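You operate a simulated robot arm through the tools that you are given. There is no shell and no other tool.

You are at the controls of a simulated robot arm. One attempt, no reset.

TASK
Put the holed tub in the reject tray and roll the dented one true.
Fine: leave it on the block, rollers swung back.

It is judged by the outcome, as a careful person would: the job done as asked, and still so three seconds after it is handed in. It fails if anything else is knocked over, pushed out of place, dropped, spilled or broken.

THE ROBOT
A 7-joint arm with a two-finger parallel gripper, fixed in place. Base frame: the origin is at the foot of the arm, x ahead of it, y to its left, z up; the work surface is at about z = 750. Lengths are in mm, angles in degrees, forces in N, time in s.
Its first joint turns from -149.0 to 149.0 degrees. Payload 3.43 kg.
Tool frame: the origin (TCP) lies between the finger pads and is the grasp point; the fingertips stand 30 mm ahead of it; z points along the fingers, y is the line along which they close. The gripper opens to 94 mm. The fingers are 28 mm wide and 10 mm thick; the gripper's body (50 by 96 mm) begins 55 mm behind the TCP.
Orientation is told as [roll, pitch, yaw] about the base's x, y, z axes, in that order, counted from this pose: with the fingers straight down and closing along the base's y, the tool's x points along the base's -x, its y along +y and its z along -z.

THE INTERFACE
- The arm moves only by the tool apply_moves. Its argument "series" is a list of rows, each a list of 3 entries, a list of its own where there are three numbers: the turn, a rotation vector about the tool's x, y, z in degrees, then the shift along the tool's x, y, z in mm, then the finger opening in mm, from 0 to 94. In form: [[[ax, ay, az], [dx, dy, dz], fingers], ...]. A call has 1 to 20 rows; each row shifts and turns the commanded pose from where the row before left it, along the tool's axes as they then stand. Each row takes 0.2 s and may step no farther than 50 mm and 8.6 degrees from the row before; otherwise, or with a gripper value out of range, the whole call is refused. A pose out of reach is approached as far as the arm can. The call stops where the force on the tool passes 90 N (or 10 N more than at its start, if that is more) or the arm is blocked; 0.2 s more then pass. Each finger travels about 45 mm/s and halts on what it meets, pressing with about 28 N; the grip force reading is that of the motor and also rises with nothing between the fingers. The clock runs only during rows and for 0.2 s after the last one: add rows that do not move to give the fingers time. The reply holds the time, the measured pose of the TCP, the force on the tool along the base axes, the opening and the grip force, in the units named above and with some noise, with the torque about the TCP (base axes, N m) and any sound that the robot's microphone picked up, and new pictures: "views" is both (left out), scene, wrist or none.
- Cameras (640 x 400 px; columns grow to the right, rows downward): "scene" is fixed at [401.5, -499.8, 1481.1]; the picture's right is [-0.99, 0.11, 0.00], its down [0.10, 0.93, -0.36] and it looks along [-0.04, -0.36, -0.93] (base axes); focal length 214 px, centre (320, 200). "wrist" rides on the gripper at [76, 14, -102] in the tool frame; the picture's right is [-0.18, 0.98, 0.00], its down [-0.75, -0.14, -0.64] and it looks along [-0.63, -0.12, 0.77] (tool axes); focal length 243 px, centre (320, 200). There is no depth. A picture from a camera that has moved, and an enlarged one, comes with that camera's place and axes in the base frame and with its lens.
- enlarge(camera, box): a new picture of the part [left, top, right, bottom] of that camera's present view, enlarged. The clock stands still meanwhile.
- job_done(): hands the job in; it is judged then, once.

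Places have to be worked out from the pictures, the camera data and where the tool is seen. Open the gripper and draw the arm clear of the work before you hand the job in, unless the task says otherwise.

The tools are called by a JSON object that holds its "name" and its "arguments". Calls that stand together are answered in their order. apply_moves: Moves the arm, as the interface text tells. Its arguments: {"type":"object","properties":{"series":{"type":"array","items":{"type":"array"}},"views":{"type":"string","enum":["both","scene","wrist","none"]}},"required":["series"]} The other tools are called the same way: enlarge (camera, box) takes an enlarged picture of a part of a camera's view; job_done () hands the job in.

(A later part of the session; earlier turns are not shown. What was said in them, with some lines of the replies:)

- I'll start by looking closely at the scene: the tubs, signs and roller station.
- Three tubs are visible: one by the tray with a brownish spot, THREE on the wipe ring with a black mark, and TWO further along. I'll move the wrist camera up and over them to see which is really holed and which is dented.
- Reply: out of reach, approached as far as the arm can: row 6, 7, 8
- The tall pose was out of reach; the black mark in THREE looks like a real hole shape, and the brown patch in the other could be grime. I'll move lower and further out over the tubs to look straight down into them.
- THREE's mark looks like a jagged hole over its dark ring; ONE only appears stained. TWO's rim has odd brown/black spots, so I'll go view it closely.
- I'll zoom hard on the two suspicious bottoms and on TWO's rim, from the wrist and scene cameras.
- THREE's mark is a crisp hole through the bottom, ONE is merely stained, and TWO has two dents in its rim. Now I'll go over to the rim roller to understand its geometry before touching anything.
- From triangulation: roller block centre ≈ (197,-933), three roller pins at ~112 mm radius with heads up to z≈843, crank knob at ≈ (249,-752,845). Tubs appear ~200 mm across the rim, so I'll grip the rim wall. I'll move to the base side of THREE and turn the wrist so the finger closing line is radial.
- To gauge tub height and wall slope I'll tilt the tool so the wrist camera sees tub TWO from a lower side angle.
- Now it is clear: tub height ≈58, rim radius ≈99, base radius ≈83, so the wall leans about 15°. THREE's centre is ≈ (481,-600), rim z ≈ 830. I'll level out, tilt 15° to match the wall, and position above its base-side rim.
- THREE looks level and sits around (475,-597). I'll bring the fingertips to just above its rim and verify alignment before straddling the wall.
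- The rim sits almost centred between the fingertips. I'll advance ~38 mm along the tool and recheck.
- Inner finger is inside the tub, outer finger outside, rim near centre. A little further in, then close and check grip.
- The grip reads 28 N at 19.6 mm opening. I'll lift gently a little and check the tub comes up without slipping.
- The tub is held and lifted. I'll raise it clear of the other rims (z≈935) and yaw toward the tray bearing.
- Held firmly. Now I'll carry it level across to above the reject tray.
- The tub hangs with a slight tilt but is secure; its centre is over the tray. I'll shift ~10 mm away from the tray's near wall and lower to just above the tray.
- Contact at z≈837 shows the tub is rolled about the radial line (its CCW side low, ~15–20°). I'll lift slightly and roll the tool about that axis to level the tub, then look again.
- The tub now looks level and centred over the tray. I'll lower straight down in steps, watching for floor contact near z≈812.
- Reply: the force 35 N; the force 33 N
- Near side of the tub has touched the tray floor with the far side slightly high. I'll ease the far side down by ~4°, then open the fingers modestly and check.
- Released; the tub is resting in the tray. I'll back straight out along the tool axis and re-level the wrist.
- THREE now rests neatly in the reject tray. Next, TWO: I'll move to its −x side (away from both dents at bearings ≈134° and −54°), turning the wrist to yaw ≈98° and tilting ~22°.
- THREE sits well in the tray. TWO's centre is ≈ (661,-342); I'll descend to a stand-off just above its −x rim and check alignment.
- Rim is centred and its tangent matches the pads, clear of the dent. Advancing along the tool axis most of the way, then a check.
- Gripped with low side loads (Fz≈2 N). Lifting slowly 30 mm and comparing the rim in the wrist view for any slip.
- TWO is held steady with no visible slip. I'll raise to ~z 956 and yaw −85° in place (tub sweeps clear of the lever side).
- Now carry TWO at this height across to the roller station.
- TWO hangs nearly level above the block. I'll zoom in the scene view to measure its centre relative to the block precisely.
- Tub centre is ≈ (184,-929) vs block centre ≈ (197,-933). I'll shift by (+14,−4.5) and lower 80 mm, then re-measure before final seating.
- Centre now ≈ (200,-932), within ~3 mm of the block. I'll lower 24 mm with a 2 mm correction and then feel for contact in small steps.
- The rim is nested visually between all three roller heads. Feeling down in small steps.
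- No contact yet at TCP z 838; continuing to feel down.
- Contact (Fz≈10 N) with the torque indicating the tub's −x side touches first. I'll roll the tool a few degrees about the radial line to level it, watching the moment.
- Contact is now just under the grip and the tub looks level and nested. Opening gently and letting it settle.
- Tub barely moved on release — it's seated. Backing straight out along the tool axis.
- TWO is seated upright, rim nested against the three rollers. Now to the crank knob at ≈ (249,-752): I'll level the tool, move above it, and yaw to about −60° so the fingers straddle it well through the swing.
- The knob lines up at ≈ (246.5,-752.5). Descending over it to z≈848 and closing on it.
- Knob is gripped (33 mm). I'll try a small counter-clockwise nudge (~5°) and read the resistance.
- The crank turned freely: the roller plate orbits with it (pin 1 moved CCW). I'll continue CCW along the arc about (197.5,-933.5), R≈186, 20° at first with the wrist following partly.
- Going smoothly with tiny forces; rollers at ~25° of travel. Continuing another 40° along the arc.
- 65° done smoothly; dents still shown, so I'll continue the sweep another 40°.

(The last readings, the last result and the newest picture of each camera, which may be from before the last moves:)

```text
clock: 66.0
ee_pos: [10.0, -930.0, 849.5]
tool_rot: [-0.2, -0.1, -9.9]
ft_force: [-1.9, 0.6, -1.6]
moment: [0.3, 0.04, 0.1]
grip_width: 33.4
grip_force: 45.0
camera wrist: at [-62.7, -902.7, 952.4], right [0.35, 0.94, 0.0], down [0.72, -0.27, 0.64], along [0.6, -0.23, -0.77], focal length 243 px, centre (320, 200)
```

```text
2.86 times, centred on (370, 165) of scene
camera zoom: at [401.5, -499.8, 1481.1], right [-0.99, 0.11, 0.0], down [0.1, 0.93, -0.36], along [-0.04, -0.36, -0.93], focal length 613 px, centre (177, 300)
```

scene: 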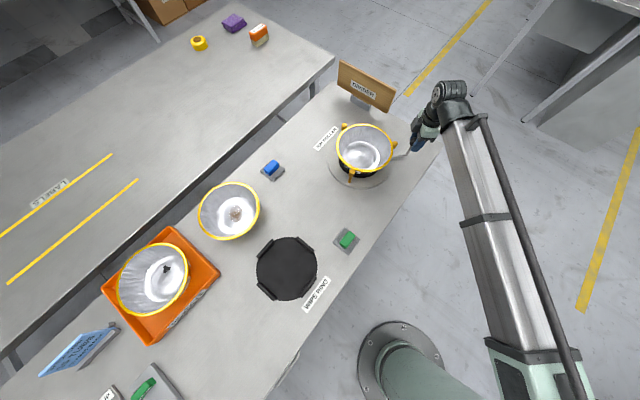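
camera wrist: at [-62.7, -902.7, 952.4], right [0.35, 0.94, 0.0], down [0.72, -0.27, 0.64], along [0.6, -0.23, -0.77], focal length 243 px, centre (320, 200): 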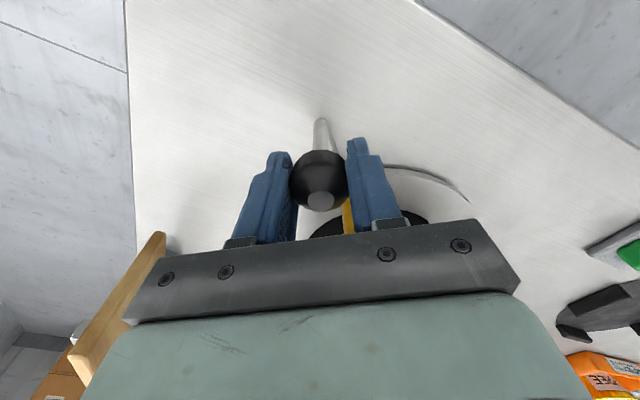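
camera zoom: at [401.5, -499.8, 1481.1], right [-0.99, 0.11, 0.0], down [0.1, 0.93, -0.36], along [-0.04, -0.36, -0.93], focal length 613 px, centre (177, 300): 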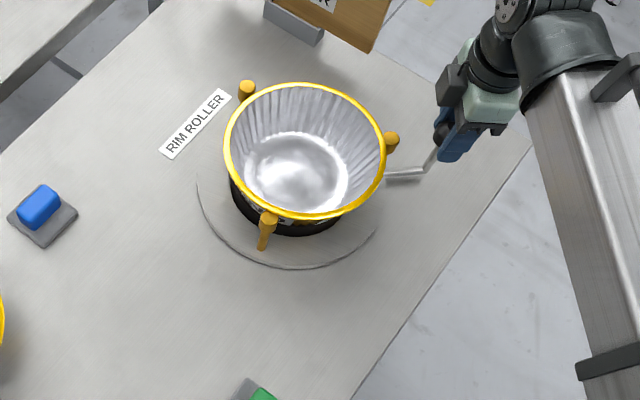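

The dents are gone — the rim now looks round. Let me verify closely before swinging the rollers back.

{"name": "enlarge", "arguments": {"camera": "scene", "box": [335, 110, 400, 190]}}

{"name": "enlarge", "arguments": {"camera": "scene", "box": [90, 220, 230, 345]}}

```text
5.00 times, centred on (368, 150) of scene
camera zoom: at [401.5, -499.8, 1481.1], right [-0.99, 0.11, 0.0], down [0.1, 0.93, -0.36], along [-0.04, -0.36, -0.93], focal length 1072 px, centre (82, 450)
```

zoom: 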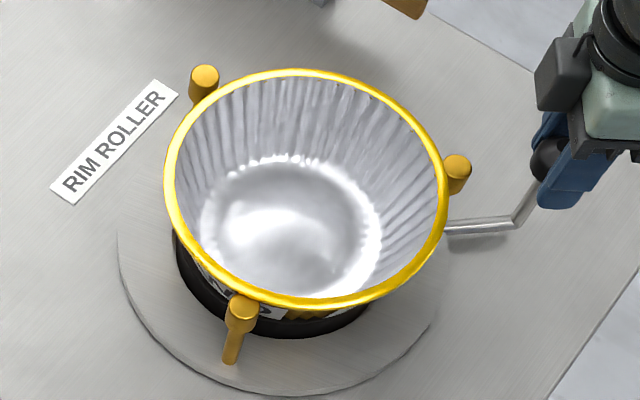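

```text
3.20 times, centred on (160, 282) of scene
camera zoom: at [401.5, -499.8, 1481.1], right [-0.99, 0.11, 0.0], down [0.1, 0.93, -0.36], along [-0.04, -0.36, -0.93], focal length 686 px, centre (832, -64)
```

zoom: 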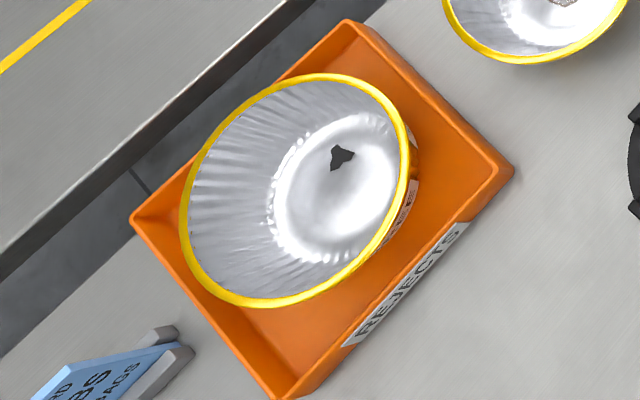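

Rim is true all round, and THREE is fine in the tray. Now swinging the rollers back clockwise along the same arc, first 40°.

{"name": "apply_moves", "arguments": {"series": [[[0, 0, 2], [1.55, 12.96, 0], 20], [[0, 0, 2], [1.09, 13.0, 0], 20], [[0, 0, 2], [0.64, 13.03, 0], 20], [[0, 0, 2], [0.18, 13.05, 0], 20], [[0, 0, 2], [-0.27, 13.05, 0], 20], [[0, 0, 2], [-0.73, 13.03, 0], 20], [[0, 0, 2], [-1.18, 13.0, 0], 20], [[0, 0, 2], [-1.64, 12.95, 0], 20], [[0, 0, 2], [-2.09, 12.88, 0], 20], [[0, 0, 2], [-2.53, 12.8, 0], 20], [[0, 0, 0], [0, 0, 0], 20]], "views": "scene"}}

```text
clock: 68.4
ee_pos: [56.4, -811.1, 849.8]
tool_rot: [-0.1, -0.2, -29.8]
ft_force: [-2.8, 0.4, -0.9]
moment: [-0.17, 0.2, -0.17]
grip_width: 33.6
grip_force: 44.4
```

scene: 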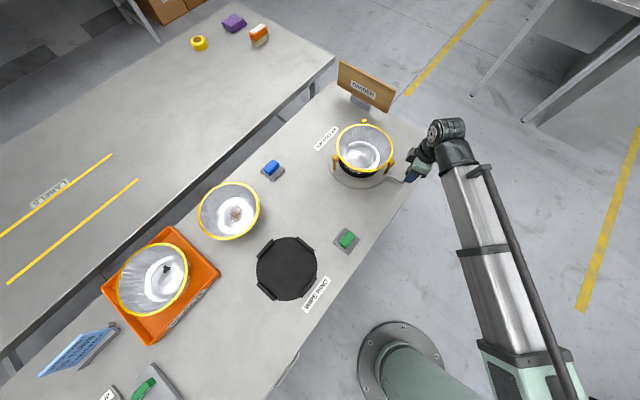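

{"name": "apply_moves", "arguments": {"series": [[[0, 0, 2], [-2.96, 12.71, 0], 20], [[0, 0, 2], [-3.4, 12.6, 0], 20], [[0, 0, 2], [-3.84, 12.47, 0], 20], [[0, 0, 2], [-4.27, 12.33, 0], 20], [[0, 0, 2], [-4.69, 12.18, 0], 20], [[0, 0, 2], [-5.11, 12.01, 0], 20], [[0, 0, 2], [-5.52, 11.82, 0], 20], [[0, 0, 2], [-5.93, 11.63, 0], 20], [[0, 0, 2], [-6.35, 11.4, 0], 20], [[0, 0, 2], [-6.74, 11.17, 0], 20], [[0, 0, 0], [0, 0, 0], 20]], "views": "scene"}}

```text
clock: 70.8
ee_pos: [168.1, -749.8, 848.5]
tool_rot: [-0.1, -0.2, -50.0]
ft_force: [-3.1, -3.5, 14.1]
moment: [0.07, 0.17, -0.47]
grip_width: 33.6
grip_force: 45.2
```

scene: 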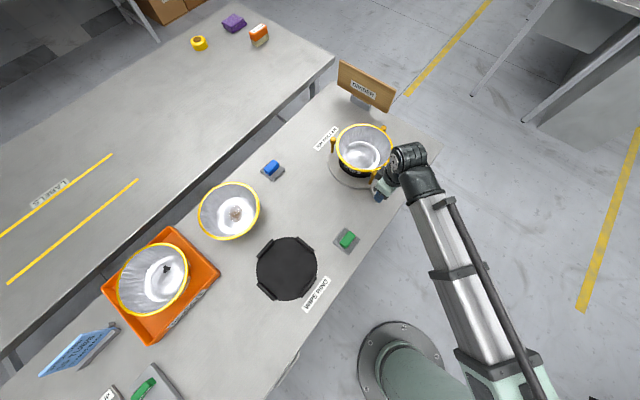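

{"name": "apply_moves", "arguments": {"series": [[[0, 0, 2], [-7.29, 11.24, 0], 20], [[0, 0, 2], [-7.7, 10.97, 0], 20], [[0, 0, 2], [-8.09, 10.68, 0], 20], [[0, 0, 2], [-8.48, 10.38, 0], 20], [[0, 0, 2], [-8.85, 10.06, 0], 20], [[0, 0, 2], [-9.22, 9.73, 0], 20], [[0, 0, 0], [0, 0, 0], 20]]}}

{"name": "enlarge", "arguments": {"camera": "scene", "box": [325, 95, 415, 210]}}

```text
clock: 72.4
ee_pos: [245.7, -753.0, 848.6]
tool_rot: [-0.1, -0.1, -61.9]
ft_force: [-16.2, 2.6, -8.0]
moment: [-0.12, 0.1, 0.31]
grip_width: 33.6
grip_force: 45.1
camera wrist: at [222.0, -679.0, 951.6], right [0.95, 0.3, 0.0], down [0.23, -0.73, 0.64], along [0.19, -0.61, -0.77], focal length 243 px, centre (320, 200)
```

scene: 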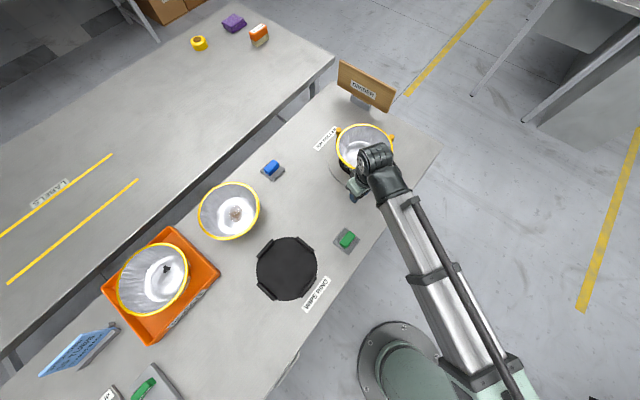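
wrist: 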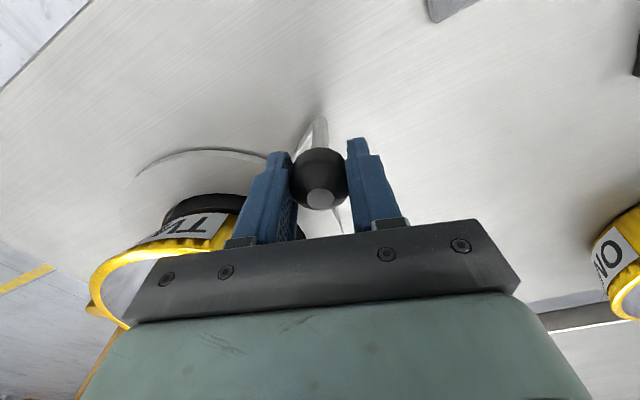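

```text
3.48 times, centred on (370, 152) of scene
camera zoom: at [401.5, -499.8, 1481.1], right [-0.99, 0.11, 0.0], down [0.1, 0.93, -0.36], along [-0.04, -0.36, -0.93], focal length 746 px, centre (146, 365)
```

zoom: 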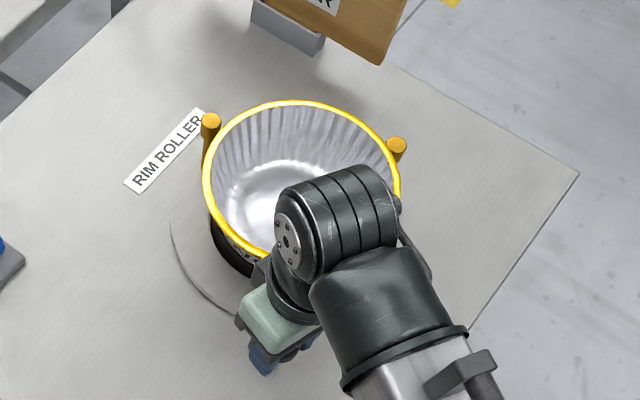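

Roller pins are back at their original spots and a −16 N reaction suggests the back stop. A 3 mm further nudge will confirm it's fully swung back.

{"name": "apply_moves", "arguments": {"series": [[[0, 0, 0], [-1, 1.1, 0], 20], [[0, 0, 0], [-1, 1.1, 0], 20], [[0, 0, 0], [0, 0, 0], 20]], "views": "none"}}

```text
clock: 73.2
ee_pos: [246.6, -754.2, 848.0]
tool_rot: [-0.6, 0.2, -62.0]
ft_force: [-47.2, 8.8, -8.5]
moment: [-0.02, 0.04, -0.24]
grip_width: 33.7
grip_force: 45.1
```

Force rose to 47 N with no motion: it's at the back stop. I'll relieve the load, open, and rise straight up.

{"name": "apply_moves", "arguments": {"series": [[[0, 0, 0], [1.7, -1.8, 0], 20], [[0, 0, 0], [0, 0, 0], 30], [[0, 0, 0], [0, 0, 0], 40], [[0, 0, 0], [0, 0, 0], 50], [[0, 0, 0], [0, 0, 0], 60], [[0, 0, 0], [0, 0, 0], 60], [[0, 0, 0], [0, 0, -20], 60], [[0, 0, 0], [0, 0, -40], 60], [[0, 0, 0], [0, 0, -40], 60], [[0, 0, 0], [0, 0, -30], 60], [[0, 0, 0], [0, 0, 0], 60]]}}

{"name": "enlarge", "arguments": {"camera": "scene", "box": [310, 95, 430, 235]}}

```text
clock: 75.6
ee_pos: [246.3, -753.4, 978.7]
tool_rot: [0.0, -0.1, -62.0]
ft_force: [-0.4, 0.7, 0.3]
moment: [-0.01, -0.01, 0.01]
grip_width: 60.1
grip_force: 0.1
camera wrist: at [223.4, -678.8, 1081.7], right [0.95, 0.3, 0.0], down [0.23, -0.73, 0.64], along [0.19, -0.61, -0.76], focal length 243 px, centre (320, 200)
```

scene: 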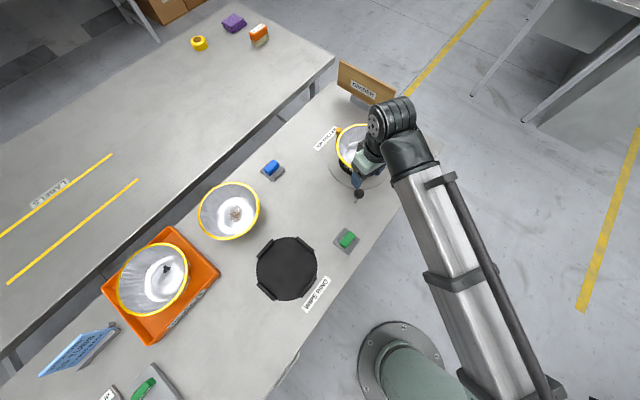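
wrist: 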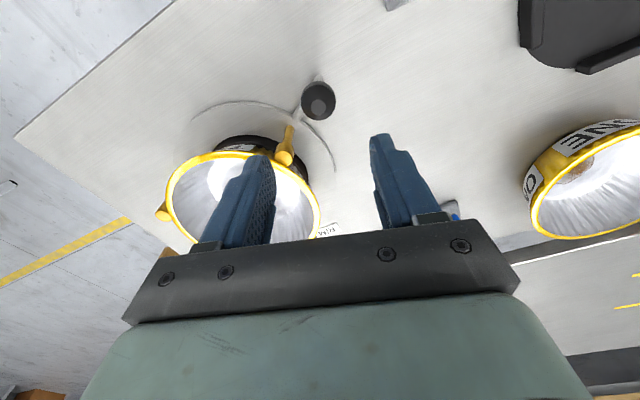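

```text
2.86 times, centred on (370, 165) of scene
camera zoom: at [401.5, -499.8, 1481.1], right [-0.99, 0.11, 0.0], down [0.1, 0.93, -0.36], along [-0.04, -0.36, -0.93], focal length 613 px, centre (177, 300)
```

zoom: 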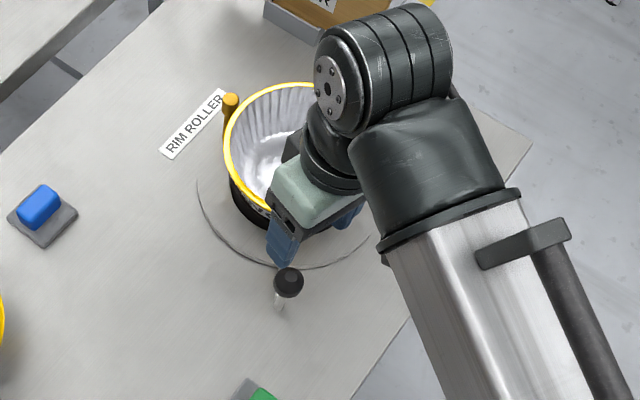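

Released and clear. I'll draw the arm away from the work (up and to −x) and take final looks.

{"name": "apply_moves", "arguments": {"series": [[[0, 0, 0], [0, 0, -30], 80], [[0, 0, 0], [23, -25.5, -8], 94], [[0, 0, 0], [23, -25.5, -8], 94], [[0, 0, 0], [23, -25.5, -8], 94], [[0, 0, 0], [23, -25.5, -8], 94], [[0, 0, 0], [23, -25.5, -8], 94], [[0, 0, 0], [23, -25.5, -8], 94], [[0, 0, 0], [23, -25.5, 0], 94], [[0, 0, 0], [0, 0, 0], 94]]}}

{"name": "enlarge", "arguments": {"camera": "scene", "box": [310, 95, 430, 235]}}

{"name": "enlarge", "arguments": {"camera": "scene", "box": [60, 150, 360, 400]}}

```text
clock: 77.6
ee_pos: [14.4, -695.4, 1057.7]
tool_rot: [0.0, -0.2, -61.8]
ft_force: [0.1, -0.3, -0.1]
moment: [0.0, 0.0, -0.03]
grip_width: 94.2
grip_force: 0.0
camera wrist: at [-8.8, -619.2, 1160.5], right [0.95, 0.3, 0.0], down [0.23, -0.73, 0.64], along [0.19, -0.61, -0.76], focal length 243 px, centre (320, 200)
```

scene: 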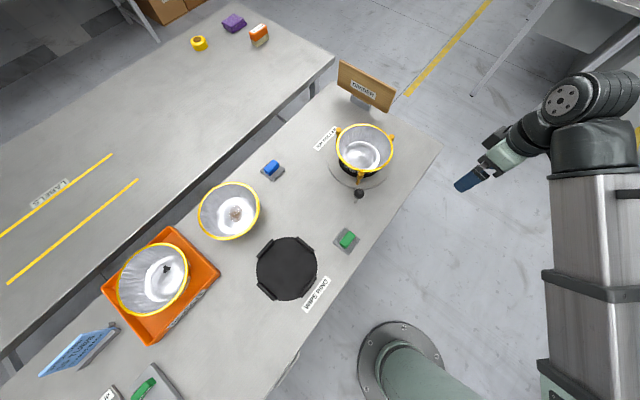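
wrist: 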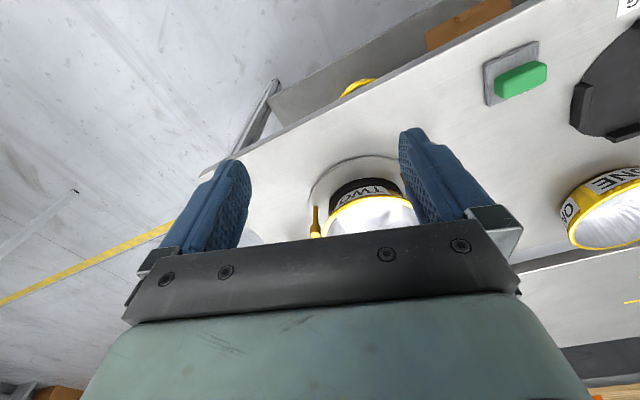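

```text
2.86 times, centred on (370, 165) of scene
camera zoom: at [401.5, -499.8, 1481.1], right [-0.99, 0.11, 0.0], down [0.1, 0.93, -0.36], along [-0.04, -0.36, -0.93], focal length 613 px, centre (177, 300)
```

zoom: 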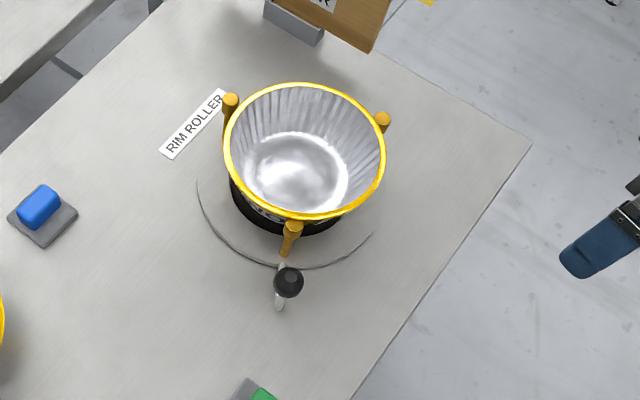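

```text
1.60 times, centred on (210, 275) of scene
camera zoom: at [401.5, -499.8, 1481.1], right [-0.99, 0.11, 0.0], down [0.1, 0.93, -0.36], along [-0.04, -0.36, -0.93], focal length 343 px, centre (496, 80)
```

zoom: 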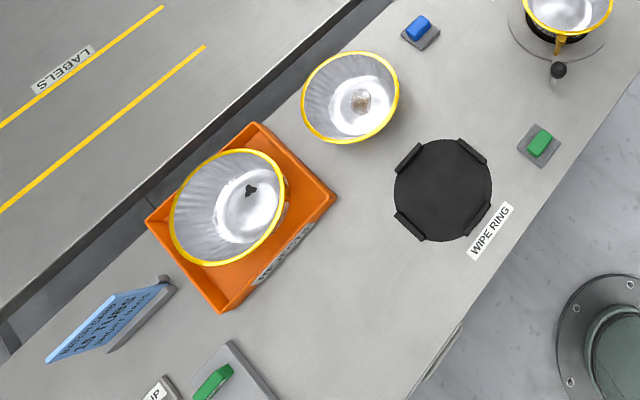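

All is in order. Holed tub THREE is in the reject tray, TWO sits on the block with a round rim, the rollers and crank are back against their stop, ONE and the other items haven't moved, and the arm is clear and open. Handing in.

{"name": "job_done", "arguments": {}}

```text
The job is handed in.
```

Both parts of the job are done, and I've handed it in. I don't have the verdict yet.

- **Holed tub:** tub THREE had the hole through its bottom. It now sits flat in the reject tray.
- **Dented tub:** tub TWO had two dents in its rim. I set it on the rim roller block and cranked the rollers about 105° around it. The dents are gone and the rim looks round.
- **Rollers:** I swung the crank back until it pressed firmly against its stop, with the rollers where they started. TWO is still on the block.
- **Everything else:** tub ONE, which is only stained, and the other items on the bench look undisturbed. The gripper is open and the arm is clear of the bench.

THREE tilted in the grip on the way to the tray. Its low side touched the tray floor early, so I lifted and levelled it before setting it down.
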